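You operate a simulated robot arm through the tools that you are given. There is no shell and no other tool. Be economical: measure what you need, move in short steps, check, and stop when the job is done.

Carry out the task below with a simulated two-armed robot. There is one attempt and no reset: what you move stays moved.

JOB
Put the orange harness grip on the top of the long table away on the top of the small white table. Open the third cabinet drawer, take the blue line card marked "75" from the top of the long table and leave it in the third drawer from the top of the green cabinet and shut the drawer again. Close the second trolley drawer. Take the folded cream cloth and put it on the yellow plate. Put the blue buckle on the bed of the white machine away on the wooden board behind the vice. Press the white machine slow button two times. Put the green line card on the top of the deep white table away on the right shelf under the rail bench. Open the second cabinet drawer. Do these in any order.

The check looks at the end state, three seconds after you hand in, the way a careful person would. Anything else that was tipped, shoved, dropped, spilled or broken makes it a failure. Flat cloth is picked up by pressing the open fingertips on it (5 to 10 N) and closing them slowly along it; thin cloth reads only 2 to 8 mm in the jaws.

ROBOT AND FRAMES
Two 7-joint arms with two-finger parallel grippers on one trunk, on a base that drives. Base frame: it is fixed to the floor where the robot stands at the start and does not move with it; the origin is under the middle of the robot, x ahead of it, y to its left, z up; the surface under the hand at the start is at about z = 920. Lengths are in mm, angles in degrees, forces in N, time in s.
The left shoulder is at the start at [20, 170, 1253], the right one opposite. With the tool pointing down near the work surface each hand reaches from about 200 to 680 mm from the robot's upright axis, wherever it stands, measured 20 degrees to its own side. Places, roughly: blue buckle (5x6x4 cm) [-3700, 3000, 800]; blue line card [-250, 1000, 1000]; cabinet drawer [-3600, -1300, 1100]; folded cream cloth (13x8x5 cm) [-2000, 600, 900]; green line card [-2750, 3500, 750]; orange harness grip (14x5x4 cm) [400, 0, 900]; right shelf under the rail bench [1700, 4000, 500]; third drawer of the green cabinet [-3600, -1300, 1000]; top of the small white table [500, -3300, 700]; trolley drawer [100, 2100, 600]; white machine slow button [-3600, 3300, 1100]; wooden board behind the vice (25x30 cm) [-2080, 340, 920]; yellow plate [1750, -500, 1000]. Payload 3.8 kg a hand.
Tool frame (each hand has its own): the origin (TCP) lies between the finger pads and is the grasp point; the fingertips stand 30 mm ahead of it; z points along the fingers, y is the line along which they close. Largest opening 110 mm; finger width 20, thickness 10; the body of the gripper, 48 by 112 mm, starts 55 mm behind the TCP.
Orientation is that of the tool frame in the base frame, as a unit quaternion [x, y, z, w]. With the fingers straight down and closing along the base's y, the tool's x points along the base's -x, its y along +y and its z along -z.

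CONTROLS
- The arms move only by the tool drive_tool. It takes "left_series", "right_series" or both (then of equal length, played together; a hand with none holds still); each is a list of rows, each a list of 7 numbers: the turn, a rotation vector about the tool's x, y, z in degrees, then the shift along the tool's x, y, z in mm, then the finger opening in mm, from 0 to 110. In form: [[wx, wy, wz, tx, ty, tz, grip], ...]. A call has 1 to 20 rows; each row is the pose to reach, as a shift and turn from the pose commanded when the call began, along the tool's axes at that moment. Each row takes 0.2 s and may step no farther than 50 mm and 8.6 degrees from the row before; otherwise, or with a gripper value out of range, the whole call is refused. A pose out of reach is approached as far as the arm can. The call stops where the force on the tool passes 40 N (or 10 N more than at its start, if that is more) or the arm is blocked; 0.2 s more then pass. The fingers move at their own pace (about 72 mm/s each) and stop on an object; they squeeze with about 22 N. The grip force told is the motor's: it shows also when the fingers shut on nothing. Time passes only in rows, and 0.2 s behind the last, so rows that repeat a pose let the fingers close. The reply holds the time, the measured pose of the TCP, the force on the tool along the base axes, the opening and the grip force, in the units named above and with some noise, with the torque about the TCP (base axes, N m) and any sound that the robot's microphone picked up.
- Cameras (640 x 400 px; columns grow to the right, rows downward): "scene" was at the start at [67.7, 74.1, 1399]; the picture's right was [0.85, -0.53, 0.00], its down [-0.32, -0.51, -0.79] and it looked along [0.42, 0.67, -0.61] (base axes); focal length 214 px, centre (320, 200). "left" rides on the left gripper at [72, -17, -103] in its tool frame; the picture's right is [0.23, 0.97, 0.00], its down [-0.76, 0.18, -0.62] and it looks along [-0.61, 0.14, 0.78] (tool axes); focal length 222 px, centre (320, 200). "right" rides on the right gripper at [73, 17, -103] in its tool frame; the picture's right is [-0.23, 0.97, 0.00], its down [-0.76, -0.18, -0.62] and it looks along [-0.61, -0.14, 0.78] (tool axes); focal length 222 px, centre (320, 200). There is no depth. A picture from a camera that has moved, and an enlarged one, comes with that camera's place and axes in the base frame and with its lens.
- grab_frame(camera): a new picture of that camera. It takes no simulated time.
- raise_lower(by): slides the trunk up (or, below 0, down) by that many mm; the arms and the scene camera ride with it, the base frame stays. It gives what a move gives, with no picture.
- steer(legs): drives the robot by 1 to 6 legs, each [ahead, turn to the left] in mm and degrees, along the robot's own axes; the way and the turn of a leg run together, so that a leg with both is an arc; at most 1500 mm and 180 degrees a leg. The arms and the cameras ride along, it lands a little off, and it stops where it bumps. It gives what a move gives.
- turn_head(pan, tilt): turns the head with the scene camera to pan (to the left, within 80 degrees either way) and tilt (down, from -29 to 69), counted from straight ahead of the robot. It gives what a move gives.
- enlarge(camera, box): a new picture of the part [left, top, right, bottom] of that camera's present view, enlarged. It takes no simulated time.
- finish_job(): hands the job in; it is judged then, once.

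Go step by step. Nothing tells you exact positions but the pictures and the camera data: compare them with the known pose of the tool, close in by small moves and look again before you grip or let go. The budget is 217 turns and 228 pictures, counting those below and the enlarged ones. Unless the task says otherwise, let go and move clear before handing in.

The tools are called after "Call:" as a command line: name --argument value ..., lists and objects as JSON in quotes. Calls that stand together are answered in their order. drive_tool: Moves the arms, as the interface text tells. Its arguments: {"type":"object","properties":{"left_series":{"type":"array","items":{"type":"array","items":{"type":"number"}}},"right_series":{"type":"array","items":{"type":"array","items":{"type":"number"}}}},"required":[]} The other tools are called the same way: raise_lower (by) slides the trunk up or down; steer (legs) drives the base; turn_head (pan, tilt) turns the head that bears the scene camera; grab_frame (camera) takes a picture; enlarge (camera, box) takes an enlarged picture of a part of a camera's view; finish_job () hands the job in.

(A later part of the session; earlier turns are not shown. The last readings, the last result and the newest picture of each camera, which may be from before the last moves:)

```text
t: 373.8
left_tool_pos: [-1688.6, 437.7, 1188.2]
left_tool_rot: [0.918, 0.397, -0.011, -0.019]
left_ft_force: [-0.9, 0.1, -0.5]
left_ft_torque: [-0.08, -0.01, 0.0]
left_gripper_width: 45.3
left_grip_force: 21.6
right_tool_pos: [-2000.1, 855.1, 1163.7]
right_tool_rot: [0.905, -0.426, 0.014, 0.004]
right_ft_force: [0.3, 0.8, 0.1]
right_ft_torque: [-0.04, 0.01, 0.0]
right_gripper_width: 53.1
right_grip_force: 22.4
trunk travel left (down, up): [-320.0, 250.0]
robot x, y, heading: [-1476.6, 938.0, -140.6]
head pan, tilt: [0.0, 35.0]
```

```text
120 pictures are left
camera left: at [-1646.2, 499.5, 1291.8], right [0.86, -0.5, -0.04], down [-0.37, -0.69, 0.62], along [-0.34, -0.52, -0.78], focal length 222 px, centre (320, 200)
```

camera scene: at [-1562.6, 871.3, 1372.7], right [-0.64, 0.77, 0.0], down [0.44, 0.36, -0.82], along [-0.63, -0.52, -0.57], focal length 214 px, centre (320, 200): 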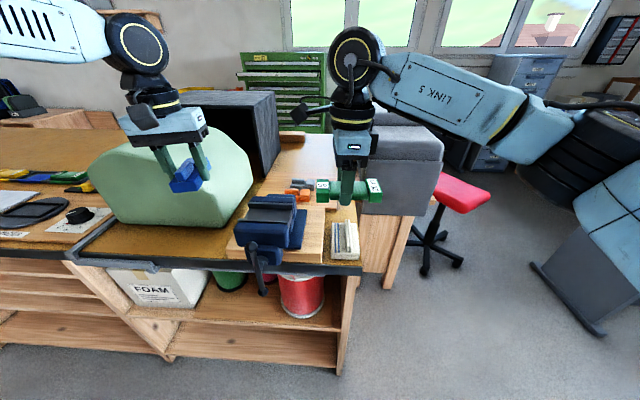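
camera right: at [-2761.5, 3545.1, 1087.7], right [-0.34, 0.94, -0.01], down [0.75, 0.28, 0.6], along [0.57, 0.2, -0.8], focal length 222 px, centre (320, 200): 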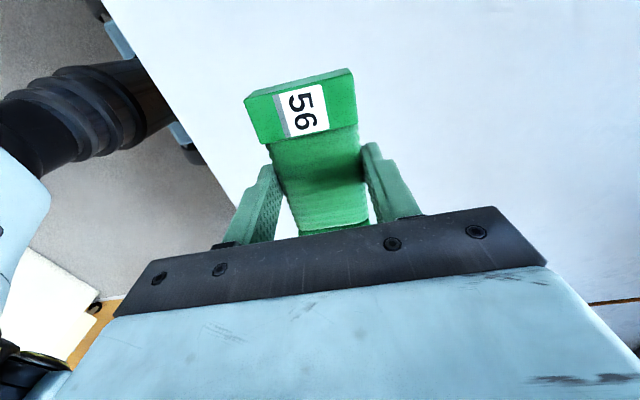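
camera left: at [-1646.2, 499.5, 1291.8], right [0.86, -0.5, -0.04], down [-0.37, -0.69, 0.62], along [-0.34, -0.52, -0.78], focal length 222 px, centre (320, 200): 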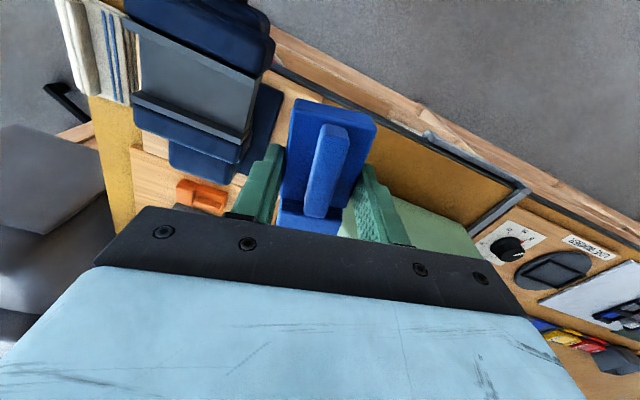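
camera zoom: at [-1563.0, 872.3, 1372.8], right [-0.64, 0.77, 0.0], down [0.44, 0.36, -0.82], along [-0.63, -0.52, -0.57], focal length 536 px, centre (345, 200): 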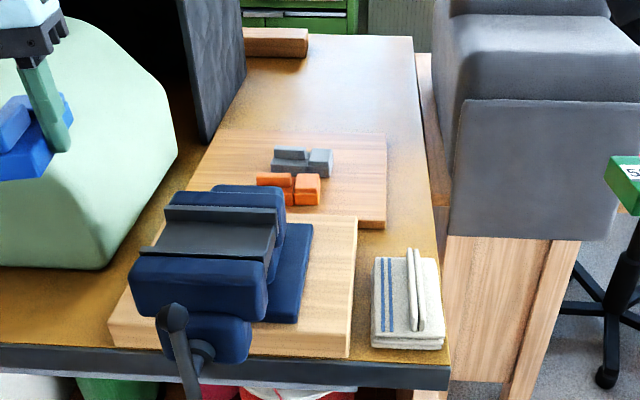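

The rear board has orange and gray buckles with room on its right side; the cream cloth sits right of the vice. I'll reposition the base to the right so the left arm can reach clear of the foam block.

Call:
steer --legs '[[-150, 0], [0, -90], [250, 0], [0, 85.5], [230, 0]]'

Call:
grab_frame --camera "scene"

```text
t: 385.3
left_tool_pos: [-1949.3, 592.5, 1187.4]
left_tool_rot: [0.929, 0.37, -0.011, -0.021]
left_ft_force: [-0.9, 0.1, -1.7]
left_ft_torque: [-0.02, -0.01, -0.02]
left_gripper_width: 45.0
left_grip_force: 21.8
right_tool_pos: [-2237.3, 1027.0, 1162.8]
right_tool_rot: [0.892, -0.452, 0.015, 0.004]
right_ft_force: [0.0, -0.2, -0.2]
right_ft_torque: [-0.01, -0.02, 0.0]
right_gripper_width: 53.2
right_grip_force: 21.9
trunk travel left (down, up): [-320.0, 250.0]
robot x, y, heading: [-1709.9, 1085.2, -143.8]
head pan, tilt: [0.0, 35.0]
```

```text
119 pictures are left
camera scene: at [-1799.2, 1020.1, 1372.7], right [-0.59, 0.81, 0.0], down [0.46, 0.34, -0.82], along [-0.66, -0.48, -0.57], focal length 214 px, centre (320, 200)
```

scene: 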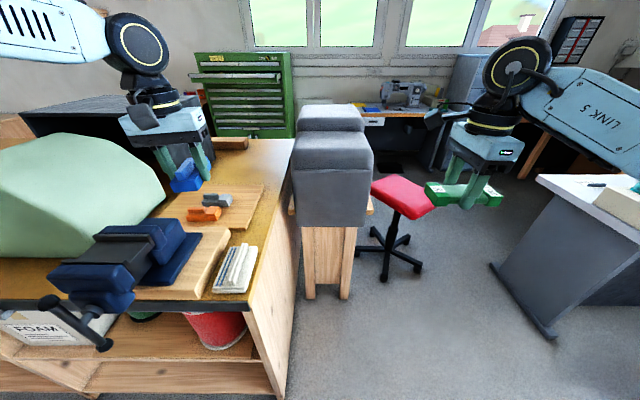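

Call:
steer --legs '[[120, 0]]'

Call:
drive_tool --left_series '[[0, 0, -8, 0, 0, 0, 10], [0, 0, -16, 0, 0, 0, 10], [0, 0, -24, 0, 0, 0, 10], [0, 0, -32, 0, 0, 0, 10], [0, 0, -40, 0, 0, 0, 10], [0, 0, -48, 0, 0, 0, 10], [0, 0, -56, 0, 0, 0, 10], [0, 0, -64, 0, 0, 0, 10], [0, 0, -72, 0, 0, 0, 10], [0, 0, -80, 0, 0, 0, 10], [0, 0, -83, 0, 0, 0, 10]]'

Call:
raise_lower --by -120

Call:
grab_frame --camera "scene"

```text
t: 386.6
left_tool_pos: [-2047.2, 521.3, 1186.7]
left_tool_rot: [0.929, 0.37, -0.011, -0.02]
left_ft_force: [-0.7, -0.6, -1.2]
left_ft_torque: [-0.01, -0.03, 0.03]
left_gripper_width: 45.2
left_grip_force: 22.1
right_tool_pos: [-2335.1, 956.1, 1163.9]
right_tool_rot: [0.891, -0.453, 0.014, 0.003]
right_ft_force: [0.1, -0.3, -0.8]
right_ft_torque: [0.01, -0.03, 0.0]
right_gripper_width: 53.4
right_grip_force: 22.1
trunk travel left (down, up): [-320.0, 250.0]
robot x, y, heading: [-1809.7, 1011.5, -143.9]
head pan, tilt: [0.0, 35.0]
```

```text
t: 389.0
left_tool_pos: [-2045.9, 522.2, 1188.6]
left_tool_rot: [0.45, 0.893, 0.005, -0.022]
left_ft_force: [0.8, 0.1, -1.7]
left_ft_torque: [0.03, 0.03, -0.02]
left_gripper_width: 45.6
left_grip_force: 22.3
right_tool_pos: [-2334.6, 958.1, 1165.1]
right_tool_rot: [0.892, -0.452, 0.015, 0.004]
right_ft_force: [0.3, 0.7, -0.7]
right_ft_torque: [0.0, 0.01, 0.0]
right_gripper_width: 53.0
right_grip_force: 21.7
trunk travel left (down, up): [-320.0, 250.0]
robot x, y, heading: [-1807.4, 1014.4, -143.8]
head pan, tilt: [0.0, 35.0]
```

```text
t: 390.5
left_tool_pos: [-2046.4, 522.0, 1069.4]
left_tool_rot: [0.451, 0.892, 0.004, -0.022]
left_ft_force: [0.4, -0.3, -1.3]
left_ft_torque: [-0.01, 0.01, -0.02]
left_gripper_width: 45.4
left_grip_force: 22.3
right_tool_pos: [-2335.1, 957.1, 1043.9]
right_tool_rot: [0.891, -0.454, 0.015, 0.004]
right_ft_force: [0.1, -0.8, -0.4]
right_ft_torque: [-0.01, 0.01, 0.02]
right_gripper_width: 52.9
right_grip_force: 22.8
trunk travel left (down, up): [-200.0, 370.0]
robot x, y, heading: [-1804.5, 1009.1, -143.7]
head pan, tilt: [0.0, 35.0]
```

```text
118 pictures are left
camera scene: at [-1896.1, 949.3, 1252.9], right [-0.59, 0.81, 0.0], down [0.46, 0.34, -0.82], along [-0.66, -0.48, -0.57], focal length 214 px, centre (320, 200)
```

scene: 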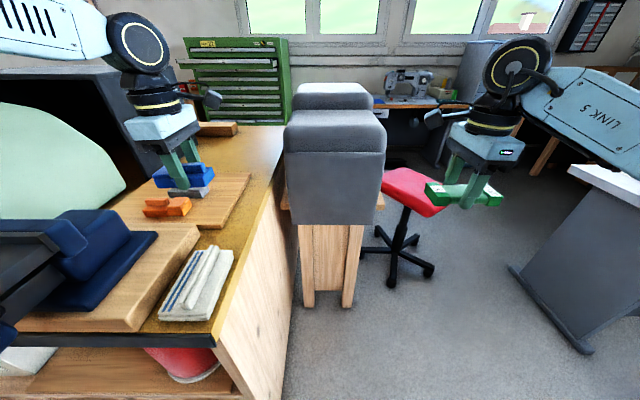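

Call:
grab_frame --camera "left"

Call:
enlarge --camera "scene" --box '[100, 140, 280, 260]'

```text
117 pictures are left
camera left: at [-2098.5, 568.4, 1175.4], right [0.65, 0.76, 0.0], down [0.62, -0.52, 0.59], along [0.45, -0.38, -0.81], focal length 222 px, centre (320, 200)
```

left: 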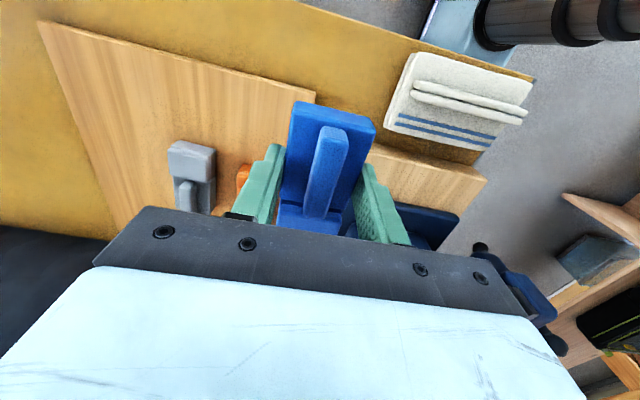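

```text
3.33 times, centred on (190, 200) of scene
camera zoom: at [-1896.1, 949.3, 1252.9], right [-0.59, 0.81, 0.0], down [0.46, 0.34, -0.82], along [-0.66, -0.48, -0.57], focal length 715 px, centre (753, 200)
```

zoom: 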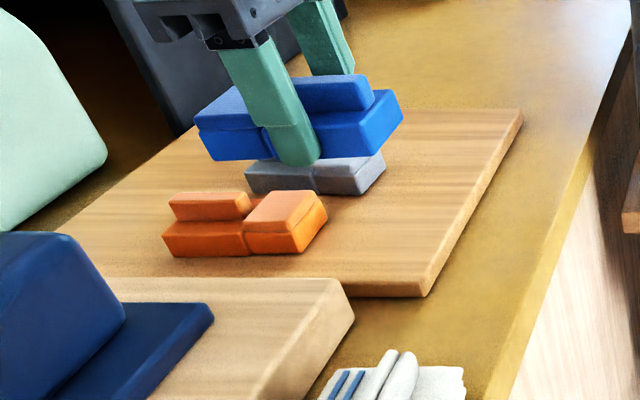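

Call:
drive_tool --left_series '[[0, 0, 0, -8, -30, 0, 10], [0, 0, 0, -16, -61, 10, 10], [0, 0, 0, -16, -61, 40, 10], [0, 0, 0, -16, -61, 65, 10]]'

Call:
grab_frame --camera "left"

Call:
enlarge --camera "scene" --box '[100, 140, 280, 260]'

```text
t: 391.5
left_tool_pos: [-2089.7, 475.4, 1001.5]
left_tool_rot: [0.451, 0.892, 0.006, -0.021]
left_ft_force: [0.5, -1.1, -0.5]
left_ft_torque: [0.0, 0.03, 0.0]
left_gripper_width: 45.3
left_grip_force: 22.5
right_tool_pos: [-2335.9, 958.0, 1043.6]
right_tool_rot: [0.891, -0.453, 0.014, 0.005]
right_ft_force: [-0.1, -0.1, -0.5]
right_ft_torque: [-0.01, 0.0, 0.0]
right_gripper_width: 53.1
right_grip_force: 21.6
trunk travel left (down, up): [-200.0, 370.0]
robot x, y, heading: [-1814.5, 1012.3, -143.9]
head pan, tilt: [0.0, 35.0]
```

```text
115 pictures are left
camera left: at [-2140.9, 521.3, 1109.0], right [0.65, 0.76, 0.0], down [0.62, -0.52, 0.59], along [0.45, -0.38, -0.81], focal length 222 px, centre (320, 200)
```

left: 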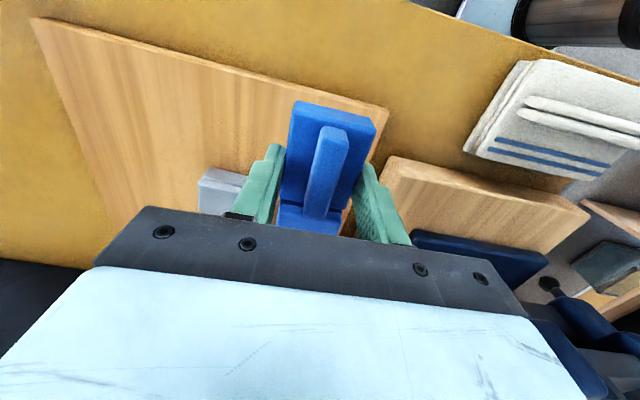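

```text
3.33 times, centred on (190, 200) of scene
camera zoom: at [-1896.5, 948.9, 1252.7], right [-0.59, 0.81, 0.0], down [0.46, 0.34, -0.82], along [-0.66, -0.48, -0.57], focal length 715 px, centre (753, 200)
```

zoom: 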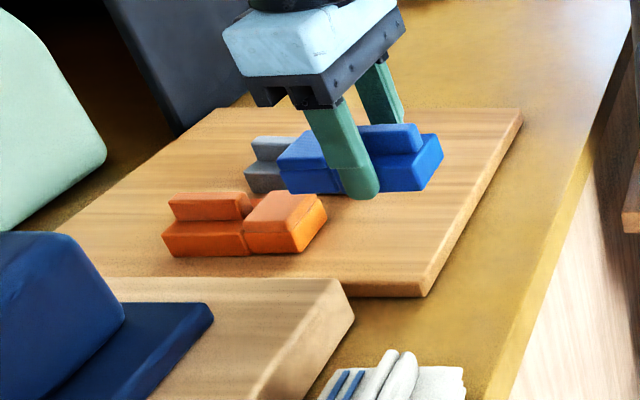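

The buckle is about 90 mm long, so it must lie lengthwise beside the orange one. I'll lift, turn the hand back 83°, and recheck.

Call:
drive_tool --left_series '[[0, 0, 8, 0, 0, -30, 10], [0, 0, 16, -6, 24, -60, 10], [0, 0, 24, -6, 24, -60, 10], [0, 0, 32, -6, 24, -60, 10], [0, 0, 40, -6, 24, -60, 10], [0, 0, 48, -6, 24, -60, 10], [0, 0, 56, -6, 24, -60, 10], [0, 0, 64, -6, 24, -60, 10], [0, 0, 72, -6, 24, -60, 10], [0, 0, 80, -6, 24, -60, 10], [0, 0, 83, -6, 24, -60, 10]]'

Call:
grab_frame --camera "left"

Call:
enlarge --camera "scene" --box '[100, 140, 280, 260]'

```text
t: 393.9
left_tool_pos: [-2063.4, 483.3, 1063.2]
left_tool_rot: [0.929, 0.369, -0.012, -0.02]
left_ft_force: [0.2, -0.2, -0.5]
left_ft_torque: [0.01, -0.04, 0.01]
left_gripper_width: 45.2
left_grip_force: 21.5
right_tool_pos: [-2334.1, 958.8, 1043.8]
right_tool_rot: [0.891, -0.454, 0.014, 0.005]
right_ft_force: [0.0, 1.0, -0.3]
right_ft_torque: [-0.02, 0.01, 0.03]
right_gripper_width: 53.2
right_grip_force: 22.1
trunk travel left (down, up): [-200.0, 370.0]
robot x, y, heading: [-1809.1, 1011.8, -143.9]
head pan, tilt: [0.0, 35.0]
```

```text
113 pictures are left
camera left: at [-2017.4, 542.3, 1166.5], right [0.83, -0.55, -0.04], down [-0.41, -0.67, 0.62], along [-0.37, -0.5, -0.78], focal length 222 px, centre (320, 200)
```

left: 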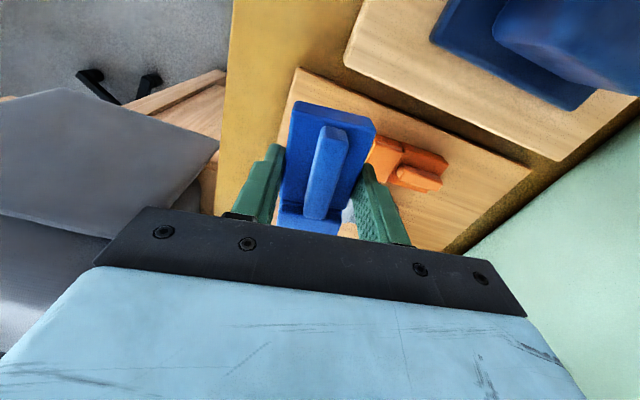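

```text
3.33 times, centred on (190, 200) of scene
camera zoom: at [-1896.3, 949.2, 1252.8], right [-0.59, 0.81, 0.0], down [0.46, 0.34, -0.82], along [-0.66, -0.48, -0.57], focal length 715 px, centre (753, 200)
```

zoom: 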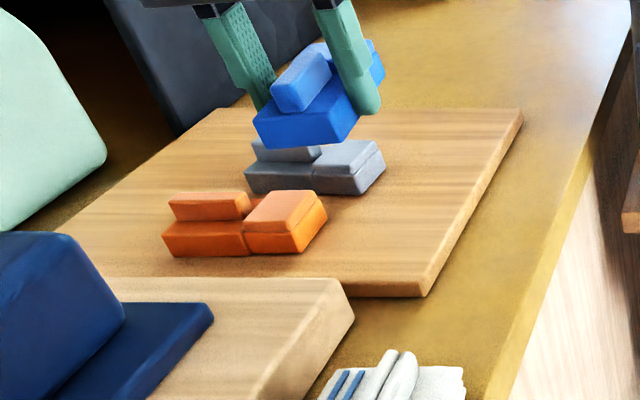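

Call:
drive_tool --left_series '[[0, 0, 0, -14, 6, 20, 10], [0, 0, 0, -14, 6, 50, 10], [0, 0, 0, -14, 6, 66, 10]]'

Call:
grab_frame --camera "left"

Call:
enlarge --camera "scene" --box '[100, 140, 280, 260]'

```text
t: 394.7
left_tool_pos: [-2072.9, 470.5, 995.1]
left_tool_rot: [0.929, 0.369, -0.011, -0.021]
left_ft_force: [0.3, 0.2, -0.9]
left_ft_torque: [0.05, -0.01, -0.03]
left_gripper_width: 45.3
left_grip_force: 22.0
right_tool_pos: [-2335.4, 957.7, 1043.8]
right_tool_rot: [0.891, -0.453, 0.014, 0.005]
right_ft_force: [0.2, 0.2, -0.6]
right_ft_torque: [-0.02, 0.01, -0.03]
right_gripper_width: 53.3
right_grip_force: 22.3
trunk travel left (down, up): [-200.0, 370.0]
robot x, y, heading: [-1806.2, 1012.5, -143.7]
head pan, tilt: [0.0, 35.0]
```

```text
111 pictures are left
camera left: at [-2027.3, 530.8, 1098.9], right [0.83, -0.55, -0.04], down [-0.41, -0.67, 0.62], along [-0.37, -0.5, -0.78], focal length 222 px, centre (320, 200)
```

left: 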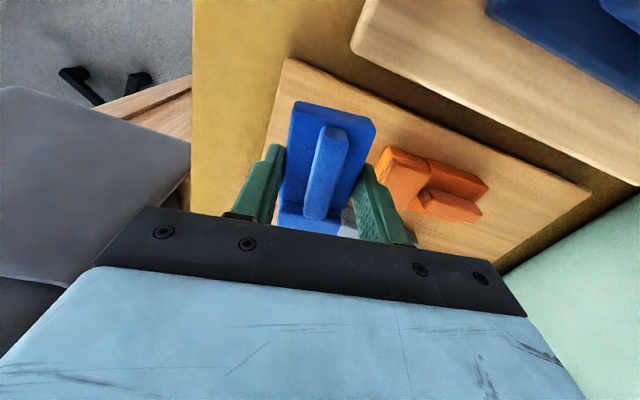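

```text
3.33 times, centred on (190, 200) of scene
camera zoom: at [-1896.3, 949.1, 1252.8], right [-0.59, 0.81, 0.0], down [0.46, 0.34, -0.82], along [-0.66, -0.48, -0.57], focal length 715 px, centre (753, 200)
```

zoom: 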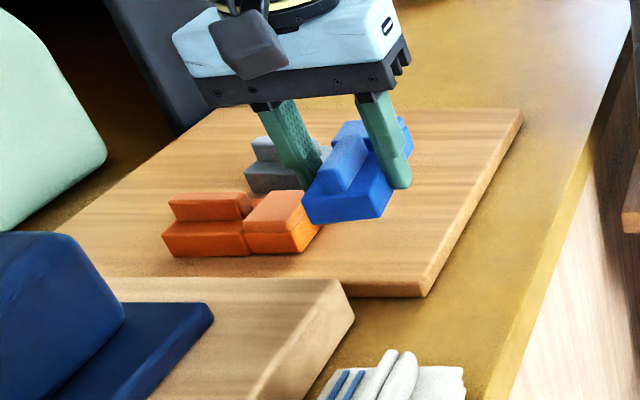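

Call:
drive_tool --left_series '[[0, 0, 0, 0, -8, 4, 10], [0, 0, 0, 0, -8, 10, 10], [0, 0, 0, 0, -8, 14, 10], [0, 0, 0, 0, -8, 18, 10], [0, 0, 0, 0, -8, 22, 10], [0, 0, 0, 0, -8, 26, 10], [0, 0, 0, 0, -8, 30, 10]]'

Call:
grab_frame --camera "left"

Call:
enlarge --camera "scene" --box '[100, 140, 280, 260]'

```text
t: 396.3
left_tool_pos: [-2077.6, 477.1, 966.8]
left_tool_rot: [0.929, 0.37, -0.011, -0.019]
left_ft_force: [-0.6, -0.2, -0.7]
left_ft_torque: [0.01, -0.01, -0.01]
left_gripper_width: 45.3
left_grip_force: 22.2
right_tool_pos: [-2335.1, 958.2, 1044.2]
right_tool_rot: [0.891, -0.453, 0.014, 0.005]
right_ft_force: [0.1, 1.1, -0.4]
right_ft_torque: [0.05, -0.02, 0.01]
right_gripper_width: 53.2
right_grip_force: 22.2
trunk travel left (down, up): [-200.0, 370.0]
robot x, y, heading: [-1809.6, 1013.2, -144.1]
head pan, tilt: [0.0, 35.0]
```

```text
109 pictures are left
camera left: at [-2033.1, 537.0, 1070.5], right [0.83, -0.55, -0.04], down [-0.41, -0.67, 0.62], along [-0.37, -0.5, -0.78], focal length 222 px, centre (320, 200)
```

left: 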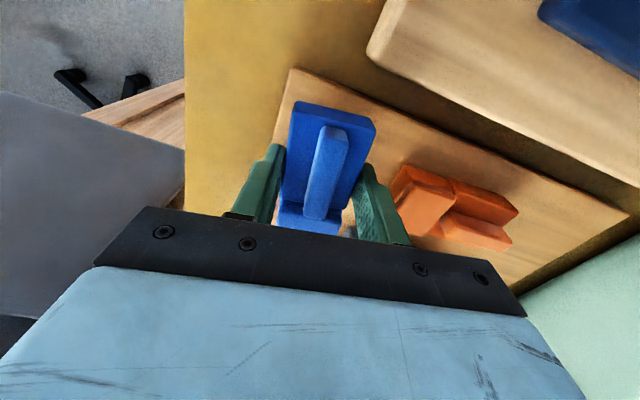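

```text
3.33 times, centred on (190, 200) of scene
camera zoom: at [-1896.3, 949.2, 1252.8], right [-0.59, 0.81, 0.0], down [0.46, 0.34, -0.82], along [-0.66, -0.48, -0.57], focal length 715 px, centre (753, 200)
```

zoom: 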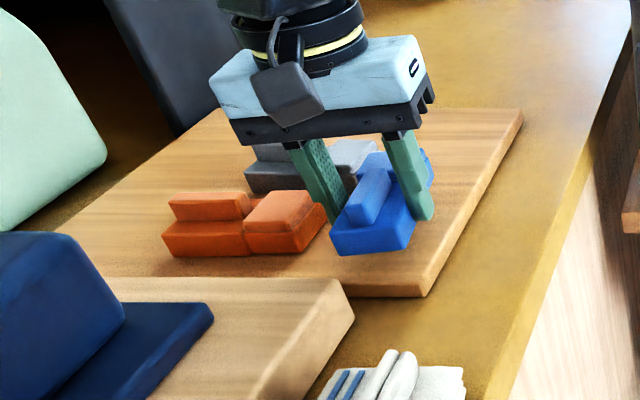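

Call:
drive_tool --left_series '[[0, 0, 0, 0, 0, 3, 10], [0, 0, 0, 0, 0, 6, 10], [0, 0, 0, 0, 0, 9, 10], [0, 0, 0, 0, 0, 12, 10], [0, 0, 0, 0, 0, 15, 10], [0, 0, 0, 0, 0, 18, 10]]'

Call:
enlarge --camera "scene" --box '[100, 140, 280, 260]'

```text
t: 397.7
left_tool_pos: [-2079.7, 477.8, 949.3]
left_tool_rot: [0.929, 0.369, -0.012, -0.02]
left_ft_force: [0.3, -1.4, -1.2]
left_ft_torque: [-0.06, 0.01, -0.02]
left_gripper_width: 45.2
left_grip_force: 21.9
right_tool_pos: [-2334.2, 957.5, 1043.6]
right_tool_rot: [0.892, -0.453, 0.015, 0.005]
right_ft_force: [-0.7, -0.1, -0.2]
right_ft_torque: [0.02, 0.0, 0.01]
right_gripper_width: 53.3
right_grip_force: 21.7
trunk travel left (down, up): [-200.0, 370.0]
robot x, y, heading: [-1809.1, 1010.4, -143.8]
head pan, tilt: [0.0, 35.0]
```

```text
3.33 times, centred on (190, 200) of scene
camera zoom: at [-1896.3, 949.2, 1252.8], right [-0.59, 0.81, 0.0], down [0.46, 0.34, -0.82], along [-0.66, -0.48, -0.57], focal length 715 px, centre (753, 200)
```

zoom: 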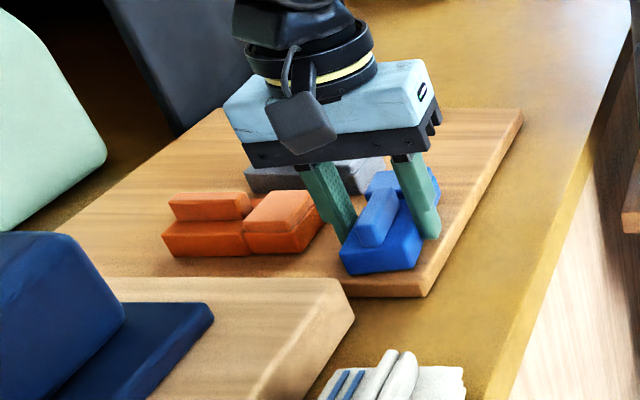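

Call:
drive_tool --left_series '[[0, 0, 0, -8, 0, 0, 10], [0, 0, 0, -8, 0, 3, 10], [0, 0, 0, -8, 0, 6, 10], [0, 0, 0, -8, 0, 9, 10], [0, 0, 0, -8, 0, 12, 10], [0, 0, 0, -8, 0, 15, 10], [0, 0, 0, -8, 0, 18, 10], [0, 0, 0, -8, 0, 21, 10]]'

Call:
enlarge --camera "scene" --box '[100, 140, 280, 260]'

```text
t: 398.8
left_tool_pos: [-2084.8, 472.2, 947.8]
left_tool_rot: [0.929, 0.371, -0.015, -0.018]
left_ft_force: [7.0, 5.6, 13.1]
left_ft_torque: [-0.02, -0.66, 0.28]
left_gripper_width: 45.6
left_grip_force: 21.9
right_tool_pos: [-2334.0, 958.6, 1045.2]
right_tool_rot: [0.892, -0.453, 0.014, 0.005]
right_ft_force: [-0.3, -1.2, -0.5]
right_ft_torque: [0.01, -0.01, 0.0]
right_gripper_width: 53.2
right_grip_force: 21.7
trunk travel left (down, up): [-200.0, 370.0]
robot x, y, heading: [-1806.2, 1016.8, -143.9]
head pan, tilt: [0.0, 35.0]
stopped in row 5 (left hand): the force on the tool passed its limit at 44 N (the readings are from after the stop); the commanded pose is now the measured one
```

```text
3.33 times, centred on (190, 200) of scene
camera zoom: at [-1894.7, 950.9, 1252.9], right [-0.59, 0.81, 0.0], down [0.46, 0.34, -0.82], along [-0.66, -0.48, -0.57], focal length 715 px, centre (753, 200)
```

zoom: 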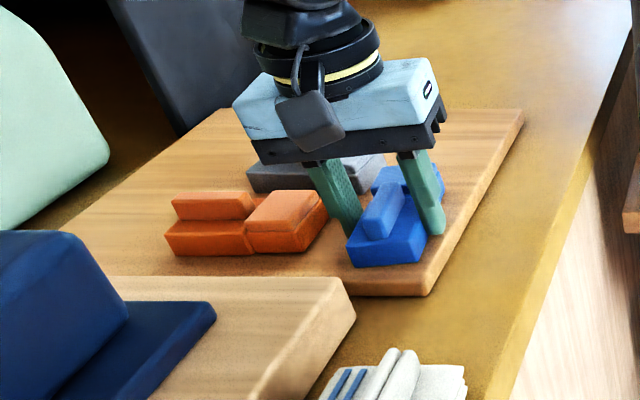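

Call:
drive_tool --left_series '[[0, 0, 0, 0, 0, 0, 55], [0, 0, 0, 0, 0, 0, 62], [0, 0, 0, 0, 0, 0, 62], [0, 0, 0, 0, 0, -30, 62], [0, 0, 0, 0, 0, -70, 62], [0, 0, 0, 0, 0, -115, 62], [0, 0, 0, 0, 0, -150, 62]]'

Call:
enlarge --camera "scene" --box '[100, 140, 280, 340]'

Call:
grab_frame --camera "left"

```text
t: 400.4
left_tool_pos: [-2079.4, 469.7, 1094.8]
left_tool_rot: [0.928, 0.371, -0.016, -0.018]
left_ft_force: [0.1, 0.7, 0.5]
left_ft_torque: [0.0, 0.02, 0.03]
left_gripper_width: 62.1
left_grip_force: 0.0
right_tool_pos: [-2333.6, 958.1, 1043.7]
right_tool_rot: [0.891, -0.453, 0.015, 0.005]
right_ft_force: [-0.2, 0.0, -0.7]
right_ft_torque: [-0.04, 0.02, -0.03]
right_gripper_width: 53.2
right_grip_force: 21.7
trunk travel left (down, up): [-200.0, 370.0]
robot x, y, heading: [-1805.0, 1014.9, -143.8]
head pan, tilt: [0.0, 35.0]
```

```text
2.00 times, centred on (190, 240) of scene
camera zoom: at [-1896.0, 949.3, 1252.8], right [-0.59, 0.81, 0.0], down [0.46, 0.34, -0.82], along [-0.66, -0.48, -0.57], focal length 429 px, centre (580, 120)
```

zoom: 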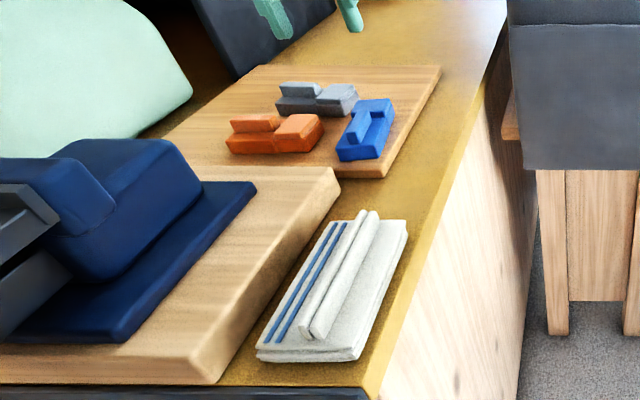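

```text
104 pictures are left
camera left: at [-2033.3, 529.9, 1197.6], right [0.83, -0.55, -0.05], down [-0.4, -0.67, 0.63], along [-0.38, -0.5, -0.78], focal length 222 px, centre (320, 200)
```

left: 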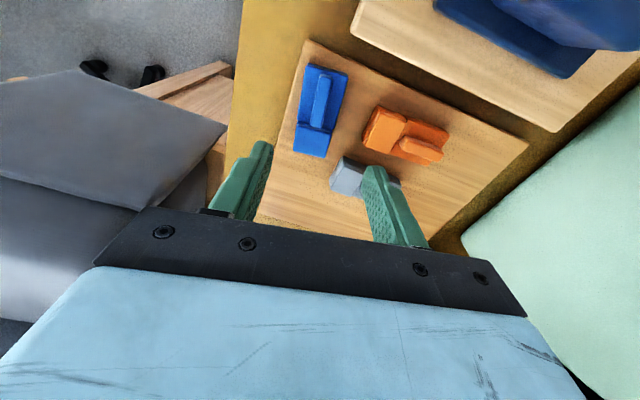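

The buckle is on the rear board. Next the folded cloth: its upright ridge lies at about (-1962,653); I move the left hand over it.

Call:
drive_tool --left_series '[[0, 0, 0, 0, -40, 0, 80], [0, 0, 0, 40, -52, 0, 80], [0, 0, 0, 85, -52, 0, 80], [0, 0, 0, 130, -52, 0, 80], [0, 0, 0, 175, -52, 0, 80], [0, 0, 0, 205, -52, 30, 80]]'

Call:
grab_frame --camera "left"

Call:
grab_frame --camera "scene"

```text
t: 401.8
left_tool_pos: [-1968.9, 647.6, 1063.7]
left_tool_rot: [0.928, 0.371, -0.015, -0.02]
left_ft_force: [0.1, 0.4, 0.0]
left_ft_torque: [-0.03, 0.02, -0.05]
left_gripper_width: 79.9
left_grip_force: 0.1
left hand out of reach, approached as far as the arm can: row 1
right_tool_pos: [-2334.8, 958.0, 1045.5]
right_tool_rot: [0.892, -0.452, 0.014, 0.005]
right_ft_force: [0.5, -0.3, -0.2]
right_ft_torque: [0.01, 0.0, 0.0]
right_gripper_width: 53.4
right_grip_force: 22.0
trunk travel left (down, up): [-200.0, 370.0]
robot x, y, heading: [-1810.0, 1011.3, -143.6]
head pan, tilt: [0.0, 35.0]
```

```text
103 pictures are left
camera left: at [-1923.3, 707.3, 1166.5], right [0.83, -0.55, -0.05], down [-0.4, -0.67, 0.63], along [-0.38, -0.5, -0.78], focal length 222 px, centre (320, 200)
```

left: 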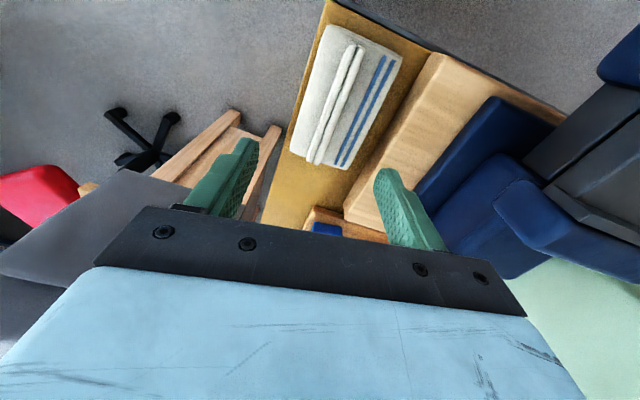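

```text
102 pictures are left
camera scene: at [-1896.1, 949.2, 1252.8], right [-0.59, 0.81, 0.0], down [0.46, 0.34, -0.82], along [-0.66, -0.48, -0.57], focal length 214 px, centre (320, 200)
```

scene: 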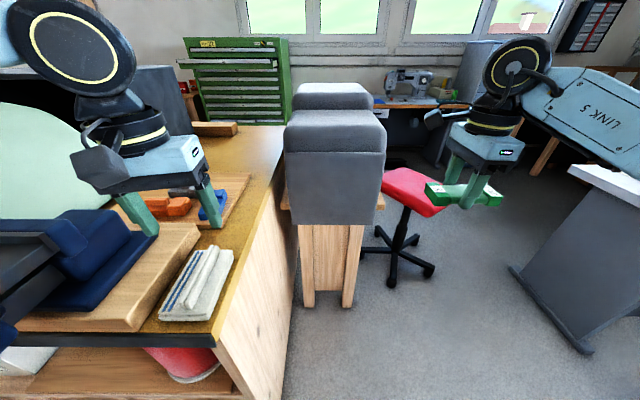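

Call:
drive_tool --left_series '[[0, 0, 4, 3, 2, 40, 60], [0, 0, 7, 3, 2, 80, 60], [0, 0, 7, 3, 2, 95, 60]]'

Call:
grab_frame --camera "left"

Call:
enlarge --camera "scene" --box '[80, 160, 280, 340]'

```text
t: 402.6
left_tool_pos: [-1968.1, 649.5, 969.4]
left_tool_rot: [0.949, 0.313, -0.017, -0.017]
left_ft_force: [0.1, 0.3, -0.6]
left_ft_torque: [0.01, -0.02, 0.01]
left_gripper_width: 59.9
left_grip_force: 0.1
right_tool_pos: [-2334.5, 957.3, 1044.4]
right_tool_rot: [0.892, -0.453, 0.014, 0.005]
right_ft_force: [-0.3, 0.1, -1.8]
right_ft_torque: [0.0, 0.0, 0.01]
right_gripper_width: 52.9
right_grip_force: 22.1
trunk travel left (down, up): [-200.0, 370.0]
robot x, y, heading: [-1809.3, 1016.7, -143.7]
head pan, tilt: [0.0, 35.0]
```

```text
101 pictures are left
camera left: at [-1914.8, 704.5, 1071.6], right [0.76, -0.65, -0.05], down [-0.48, -0.61, 0.63], along [-0.44, -0.46, -0.77], focal length 222 px, centre (320, 200)
```

left: 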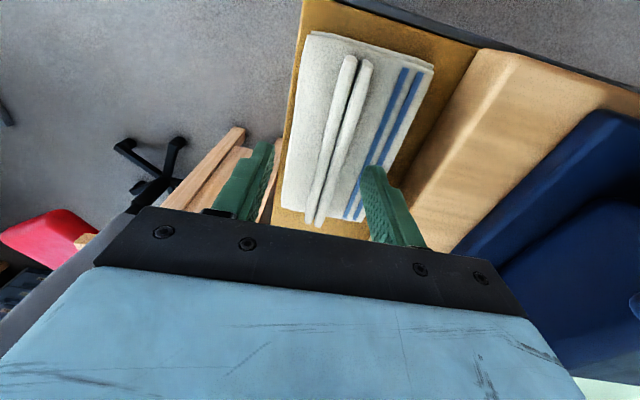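

```text
2.22 times, centred on (180, 250) of scene
camera zoom: at [-1896.2, 949.2, 1252.8], right [-0.59, 0.81, 0.0], down [0.46, 0.34, -0.82], along [-0.66, -0.48, -0.57], focal length 477 px, centre (631, 89)
```

zoom: 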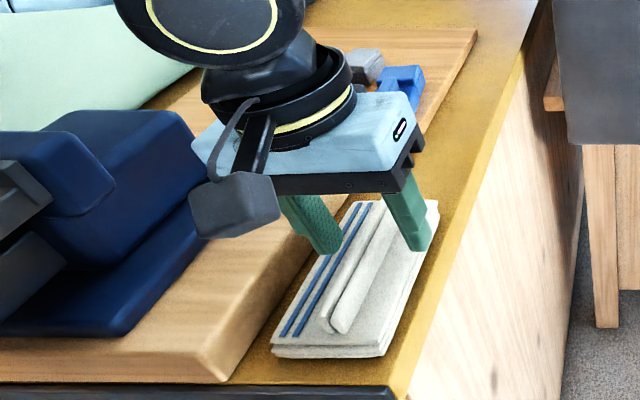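

Call:
drive_tool --left_series '[[0, 0, 0, 4, 6, 8, 50], [0, 0, 0, 4, 6, 14, 50], [0, 0, 0, 4, 6, 19, 50], [0, 0, 0, 4, 6, 24, 50]]'

Call:
grab_frame --camera "left"

Call:
enlarge --camera "scene" --box '[140, 200, 260, 330]'

```text
t: 403.4
left_tool_pos: [-1961.7, 647.4, 957.1]
left_tool_rot: [0.95, 0.312, -0.022, -0.014]
left_ft_force: [9.2, 2.3, 23.0]
left_ft_torque: [-0.33, -0.81, 0.3]
left_gripper_width: 50.9
left_grip_force: 1.1
right_tool_pos: [-2333.0, 957.7, 1045.4]
right_tool_rot: [0.892, -0.452, 0.013, 0.004]
right_ft_force: [-0.4, 0.8, -1.0]
right_ft_torque: [-0.03, 0.02, -0.01]
right_gripper_width: 53.1
right_grip_force: 21.9
trunk travel left (down, up): [-200.0, 370.0]
robot x, y, heading: [-1806.3, 1015.4, -143.8]
head pan, tilt: [0.0, 35.0]
stopped in row 3 (left hand): the force on the tool passed its limit at 50 N (the readings are from after the stop); the commanded pose is now the measured one
```

```text
99 pictures are left
camera left: at [-1908.0, 703.3, 1058.6], right [0.76, -0.65, -0.05], down [-0.48, -0.6, 0.64], along [-0.44, -0.46, -0.77], focal length 222 px, centre (320, 200)
```

left: 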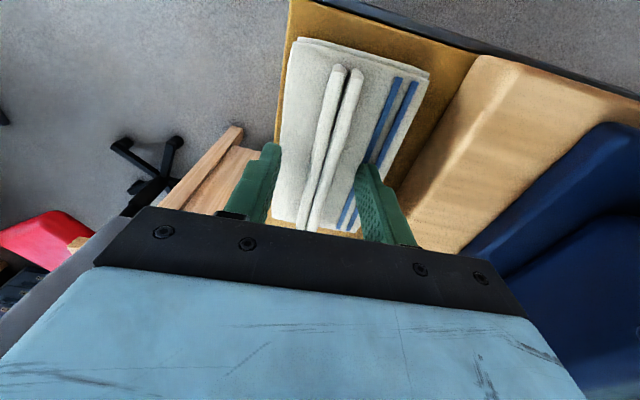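

```text
3.08 times, centred on (200, 265) of scene
camera zoom: at [-1894.5, 950.4, 1253.1], right [-0.59, 0.81, 0.0], down [0.46, 0.34, -0.82], along [-0.66, -0.48, -0.57], focal length 660 px, centre (689, 0)
```

zoom: 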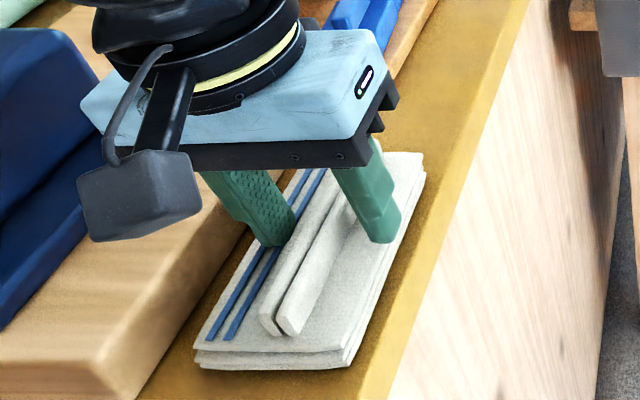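

Call:
drive_tool --left_series '[[0, 0, 0, 0, 0, -3, 40], [0, 0, 0, 0, 0, -3, 30], [0, 0, 0, 0, 0, -3, 22], [0, 0, 0, 0, 0, -3, 14], [0, 0, 0, 0, 0, -3, 6], [0, 0, 0, 0, 0, -3, 0], [0, 0, 0, 0, 0, -3, 0], [0, 0, 0, 0, 0, -3, 0]]'

Call:
grab_frame --camera "left"

```text
t: 405.2
left_tool_pos: [-1962.7, 646.4, 958.5]
left_tool_rot: [0.95, 0.312, -0.021, -0.015]
left_ft_force: [2.0, -2.6, 6.3]
left_ft_torque: [-0.38, -0.35, -0.04]
left_gripper_width: 15.6
left_grip_force: 21.9
right_tool_pos: [-2333.8, 956.7, 1044.1]
right_tool_rot: [0.892, -0.453, 0.015, 0.005]
right_ft_force: [0.1, -0.2, -0.9]
right_ft_torque: [0.01, 0.04, -0.04]
right_gripper_width: 53.3
right_grip_force: 21.6
trunk travel left (down, up): [-200.0, 370.0]
robot x, y, heading: [-1807.5, 1011.6, -143.8]
head pan, tilt: [0.0, 35.0]
```

```text
97 pictures are left
camera left: at [-1909.0, 702.1, 1059.7], right [0.76, -0.65, -0.05], down [-0.48, -0.61, 0.64], along [-0.44, -0.46, -0.77], focal length 222 px, centre (320, 200)
```

left: 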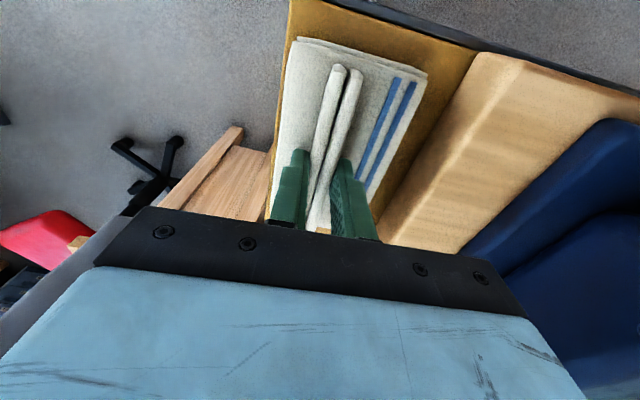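

Ridge gripped (15.6 mm). Lifting.

Call:
drive_tool --left_series '[[0, 0, 0, 0, 0, -20, 0], [0, 0, 0, 0, 0, -45, 0], [0, 0, 0, 0, 0, -75, 0], [0, 0, 0, 0, 0, -110, 0], [0, 0, 0, 0, 0, -150, 0]]'

Call:
grab_frame --camera "left"

Call:
raise_lower --by 120

```text
t: 406.4
left_tool_pos: [-1957.3, 643.0, 1109.6]
left_tool_rot: [0.95, 0.312, -0.02, -0.016]
left_ft_force: [-0.4, 1.1, -0.3]
left_ft_torque: [-0.03, 0.01, 0.01]
left_gripper_width: 15.2
left_grip_force: 22.0
right_tool_pos: [-2333.7, 957.1, 1044.1]
right_tool_rot: [0.892, -0.452, 0.015, 0.004]
right_ft_force: [0.2, -0.4, -1.5]
right_ft_torque: [0.0, 0.0, 0.01]
right_gripper_width: 53.2
right_grip_force: 21.8
trunk travel left (down, up): [-200.0, 370.0]
robot x, y, heading: [-1808.7, 1011.9, -143.8]
head pan, tilt: [0.0, 35.0]
```

```text
96 pictures are left
camera left: at [-1902.8, 698.5, 1210.8], right [0.76, -0.65, -0.05], down [-0.48, -0.61, 0.64], along [-0.44, -0.46, -0.77], focal length 222 px, centre (320, 200)
```

left: 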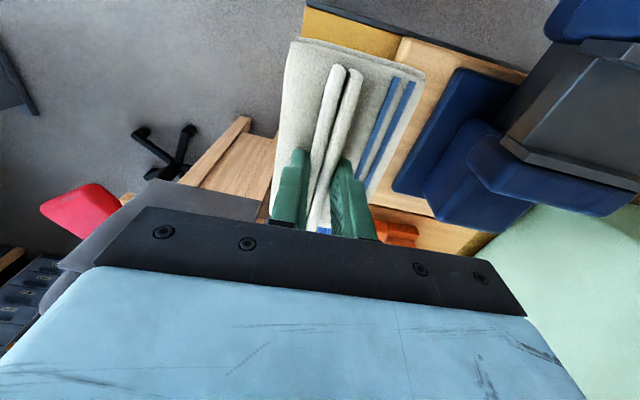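

```text
t: 407.9
left_tool_pos: [-1957.0, 644.1, 1226.9]
left_tool_rot: [0.95, 0.312, -0.019, -0.015]
left_ft_force: [0.7, 0.5, -0.9]
left_ft_torque: [0.0, 0.02, 0.0]
left_gripper_width: 15.3
left_grip_force: 21.9
right_tool_pos: [-2335.1, 957.8, 1164.0]
right_tool_rot: [0.892, -0.452, 0.014, 0.004]
right_ft_force: [-0.8, -0.1, -0.4]
right_ft_torque: [0.03, 0.01, -0.01]
right_gripper_width: 53.4
right_grip_force: 21.5
trunk travel left (down, up): [-320.0, 250.0]
robot x, y, heading: [-1810.6, 1012.7, -143.7]
head pan, tilt: [0.0, 35.0]
```

Call:
steer --legs '[[-300, 0], [0, -131], [1250, 0], [0, -40]]'

Call:
turn_head --pan 0 --tilt 25

Call:
grab_frame --camera "scene"

Call:
turn_head --pan -50 --tilt 25

Call:
grab_frame --camera "scene"

```text
t: 422.9
left_tool_pos: [-1512.4, 2818.1, 1229.3]
left_tool_rot: [-0.431, 0.902, -0.012, 0.023]
left_ft_force: [-0.3, 0.1, -0.5]
left_ft_torque: [0.0, 0.0, 0.03]
left_gripper_width: 15.0
left_grip_force: 22.4
right_tool_pos: [-1069.6, 2608.3, 1164.7]
right_tool_rot: [0.335, 0.942, 0.003, -0.015]
right_ft_force: [-0.2, 0.5, -1.9]
right_ft_torque: [-0.01, 0.01, 0.01]
right_gripper_width: 53.1
right_grip_force: 21.8
trunk travel left (down, up): [-320.0, 250.0]
robot x, y, heading: [-1566.2, 2423.1, 50.9]
head pan, tilt: [0.0, 35.0]
```

```text
t: 423.6
left_tool_pos: [-1513.7, 2818.2, 1227.7]
left_tool_rot: [-0.43, 0.903, -0.013, 0.022]
left_ft_force: [0.4, 0.2, -1.0]
left_ft_torque: [0.02, 0.02, 0.0]
left_gripper_width: 15.1
left_grip_force: 21.8
right_tool_pos: [-1069.4, 2609.4, 1162.8]
right_tool_rot: [0.336, 0.942, 0.002, -0.014]
right_ft_force: [-0.4, -0.7, -1.0]
right_ft_torque: [0.02, 0.02, 0.0]
right_gripper_width: 53.2
right_grip_force: 22.5
trunk travel left (down, up): [-320.0, 250.0]
robot x, y, heading: [-1566.7, 2422.5, 50.4]
head pan, tilt: [0.0, 25.0]
```

```text
95 pictures are left
camera scene: at [-1492.4, 2511.2, 1388.5], right [0.78, -0.63, 0.0], down [-0.27, -0.33, -0.91], along [0.57, 0.7, -0.42], focal length 214 px, centre (320, 200)
```

scene: 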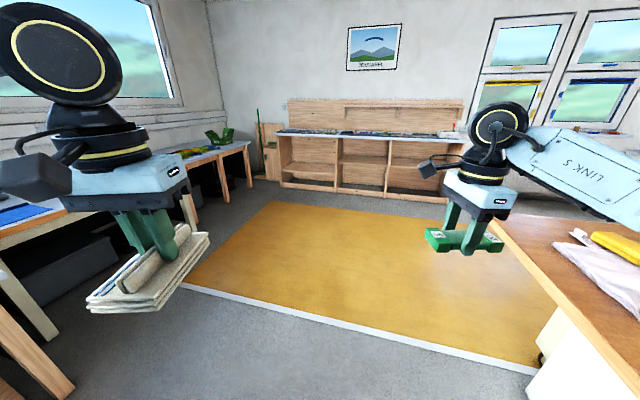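

```text
t: 424.8
left_tool_pos: [-1514.1, 2817.3, 1228.5]
left_tool_rot: [-0.43, 0.902, -0.013, 0.023]
left_ft_force: [0.3, -0.2, -0.5]
left_ft_torque: [-0.02, 0.0, -0.04]
left_gripper_width: 15.3
left_grip_force: 22.5
right_tool_pos: [-1068.6, 2609.1, 1164.2]
right_tool_rot: [0.336, 0.942, 0.003, -0.014]
right_ft_force: [0.7, 0.2, 0.4]
right_ft_torque: [-0.04, -0.02, 0.01]
right_gripper_width: 53.4
right_grip_force: 22.0
trunk travel left (down, up): [-320.0, 250.0]
robot x, y, heading: [-1564.8, 2419.9, 50.7]
head pan, tilt: [-50.0, 25.0]
```

```text
94 pictures are left
camera scene: at [-1458.5, 2441.1, 1388.5], right [0.01, -1.0, 0.0], down [-0.42, -0.01, -0.91], along [0.91, 0.01, -0.42], focal length 214 px, centre (320, 200)
```

scene: 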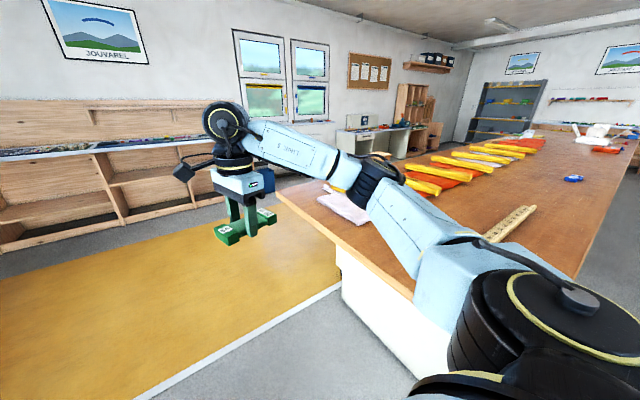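

The rail bench with shelves is across the yellow floor zone, beyond the table end. I'll drive along past the table end first and check how the zone behaves.

Call:
steer --legs '[[0, -14.7], [900, 0], [800, 0]]'

Call:
turn_head --pan -20 --tilt 25

Call:
grab_frame --camera "scene"

```text
t: 434.3
left_tool_pos: [-56.0, 3807.3, 1229.4]
left_tool_rot: [-0.32, 0.947, -0.016, 0.02]
left_ft_force: [0.7, -0.4, -0.7]
left_ft_torque: [-0.01, 0.0, 0.06]
left_gripper_width: 15.1
left_grip_force: 21.8
right_tool_pos: [327.3, 3499.3, 1164.4]
right_tool_rot: [0.445, 0.895, 0.004, -0.015]
right_ft_force: [0.0, 0.6, -0.5]
right_ft_torque: [0.02, 0.01, 0.03]
right_gripper_width: 53.2
right_grip_force: 21.5
trunk travel left (down, up): [-320.0, 250.0]
robot x, y, heading: [-195.6, 3432.9, 37.1]
head pan, tilt: [-50.0, 25.0]
```

```text
t: 435.3
left_tool_pos: [-54.5, 3807.9, 1228.7]
left_tool_rot: [-0.319, 0.947, -0.015, 0.021]
left_ft_force: [-0.5, 1.3, -0.5]
left_ft_torque: [0.01, -0.01, -0.01]
left_gripper_width: 15.3
left_grip_force: 21.6
right_tool_pos: [327.6, 3498.3, 1164.5]
right_tool_rot: [0.446, 0.895, 0.004, -0.014]
right_ft_force: [-0.3, -0.8, -1.1]
right_ft_torque: [-0.02, -0.02, 0.01]
right_gripper_width: 53.3
right_grip_force: 22.2
trunk travel left (down, up): [-320.0, 250.0]
robot x, y, heading: [-195.8, 3436.9, 37.3]
head pan, tilt: [-20.0, 25.0]
```

```text
93 pictures are left
camera scene: at [-93.1, 3475.7, 1388.5], right [0.29, -0.96, 0.0], down [-0.4, -0.12, -0.91], along [0.87, 0.27, -0.42], focal length 214 px, centre (320, 200)
```

scene: 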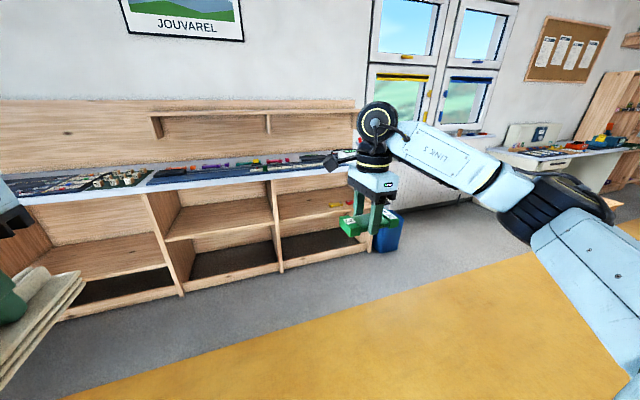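

Call:
enlarge --camera "scene" --box '[240, 140, 420, 280]'

```text
2.86 times, centred on (330, 210) of scene
camera zoom: at [-93.1, 3475.7, 1388.5], right [0.29, -0.96, 0.0], down [-0.4, -0.12, -0.91], along [0.87, 0.27, -0.42], focal length 613 px, centre (291, 171)
```

zoom: 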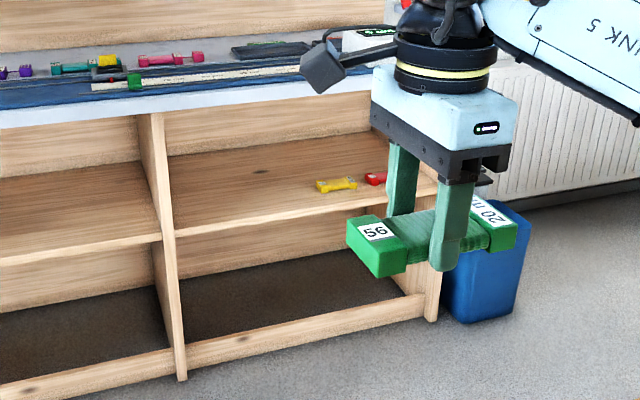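

Call:
steer --legs '[[0, -20], [1200, 0], [0, 19]]'

Call:
raise_lower --by -320

Call:
turn_head --pan 0 --tilt 35

Call:
grab_frame --camera "scene"

```text
t: 443.5
left_tool_pos: [1116.7, 4140.9, 1229.5]
left_tool_rot: [-0.299, 0.954, -0.016, 0.021]
left_ft_force: [-0.2, 0.7, -1.8]
left_ft_torque: [0.0, -0.03, -0.03]
left_gripper_width: 15.3
left_grip_force: 22.0
right_tool_pos: [1483.8, 3816.0, 1164.3]
right_tool_rot: [0.464, 0.886, 0.004, -0.014]
right_ft_force: [1.0, -0.5, -0.6]
right_ft_torque: [0.01, 0.0, -0.01]
right_gripper_width: 53.4
right_grip_force: 22.2
trunk travel left (down, up): [-320.0, 250.0]
robot x, y, heading: [957.5, 3775.2, 34.8]
head pan, tilt: [-20.0, 25.0]
```

```text
t: 445.4
left_tool_pos: [1116.4, 4139.5, 1028.3]
left_tool_rot: [-0.3, 0.953, -0.015, 0.02]
left_ft_force: [0.9, 0.6, 0.3]
left_ft_torque: [0.01, 0.0, 0.04]
left_gripper_width: 15.5
left_grip_force: 22.6
right_tool_pos: [1484.8, 3815.5, 972.4]
right_tool_rot: [0.463, 0.886, 0.011, -0.013]
right_ft_force: [-4.3, 0.1, 8.6]
right_ft_torque: [-0.39, 0.18, -0.16]
right_gripper_width: 53.2
right_grip_force: 22.3
trunk travel left (down, up): [-121.0, 449.0]
robot x, y, heading: [959.3, 3771.2, 34.7]
head pan, tilt: [-20.0, 25.0]
stopped: the force on the tool passed its limit at 58 N (the readings are from after the stop); the commanded pose is now the measured one
```

```text
t: 446.2
left_tool_pos: [1116.1, 4139.7, 1028.9]
left_tool_rot: [-0.3, 0.954, -0.016, 0.02]
left_ft_force: [-0.6, -0.6, -0.6]
left_ft_torque: [0.02, 0.01, 0.0]
left_gripper_width: 15.2
left_grip_force: 21.4
right_tool_pos: [1484.5, 3816.3, 972.0]
right_tool_rot: [0.463, 0.886, 0.011, -0.013]
right_ft_force: [-2.5, -1.0, 8.0]
right_ft_torque: [-0.33, 0.21, 0.01]
right_gripper_width: 53.2
right_grip_force: 21.7
trunk travel left (down, up): [-121.0, 449.0]
robot x, y, heading: [956.8, 3775.7, 34.7]
head pan, tilt: [0.0, 35.0]
```

```text
91 pictures are left
camera scene: at [1047.3, 3836.8, 1173.8], right [0.57, -0.82, 0.0], down [-0.47, -0.33, -0.82], along [0.67, 0.47, -0.57], focal length 214 px, centre (320, 200)
```

scene: 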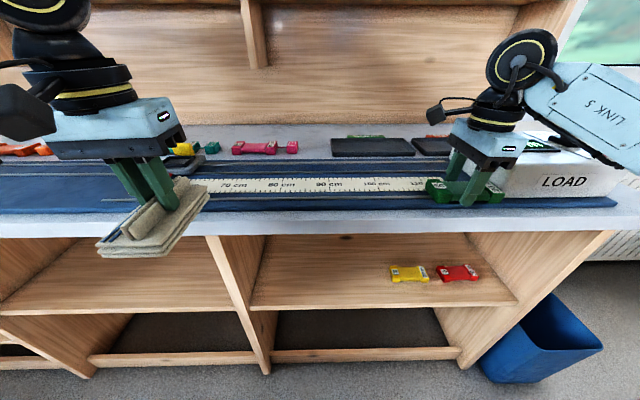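

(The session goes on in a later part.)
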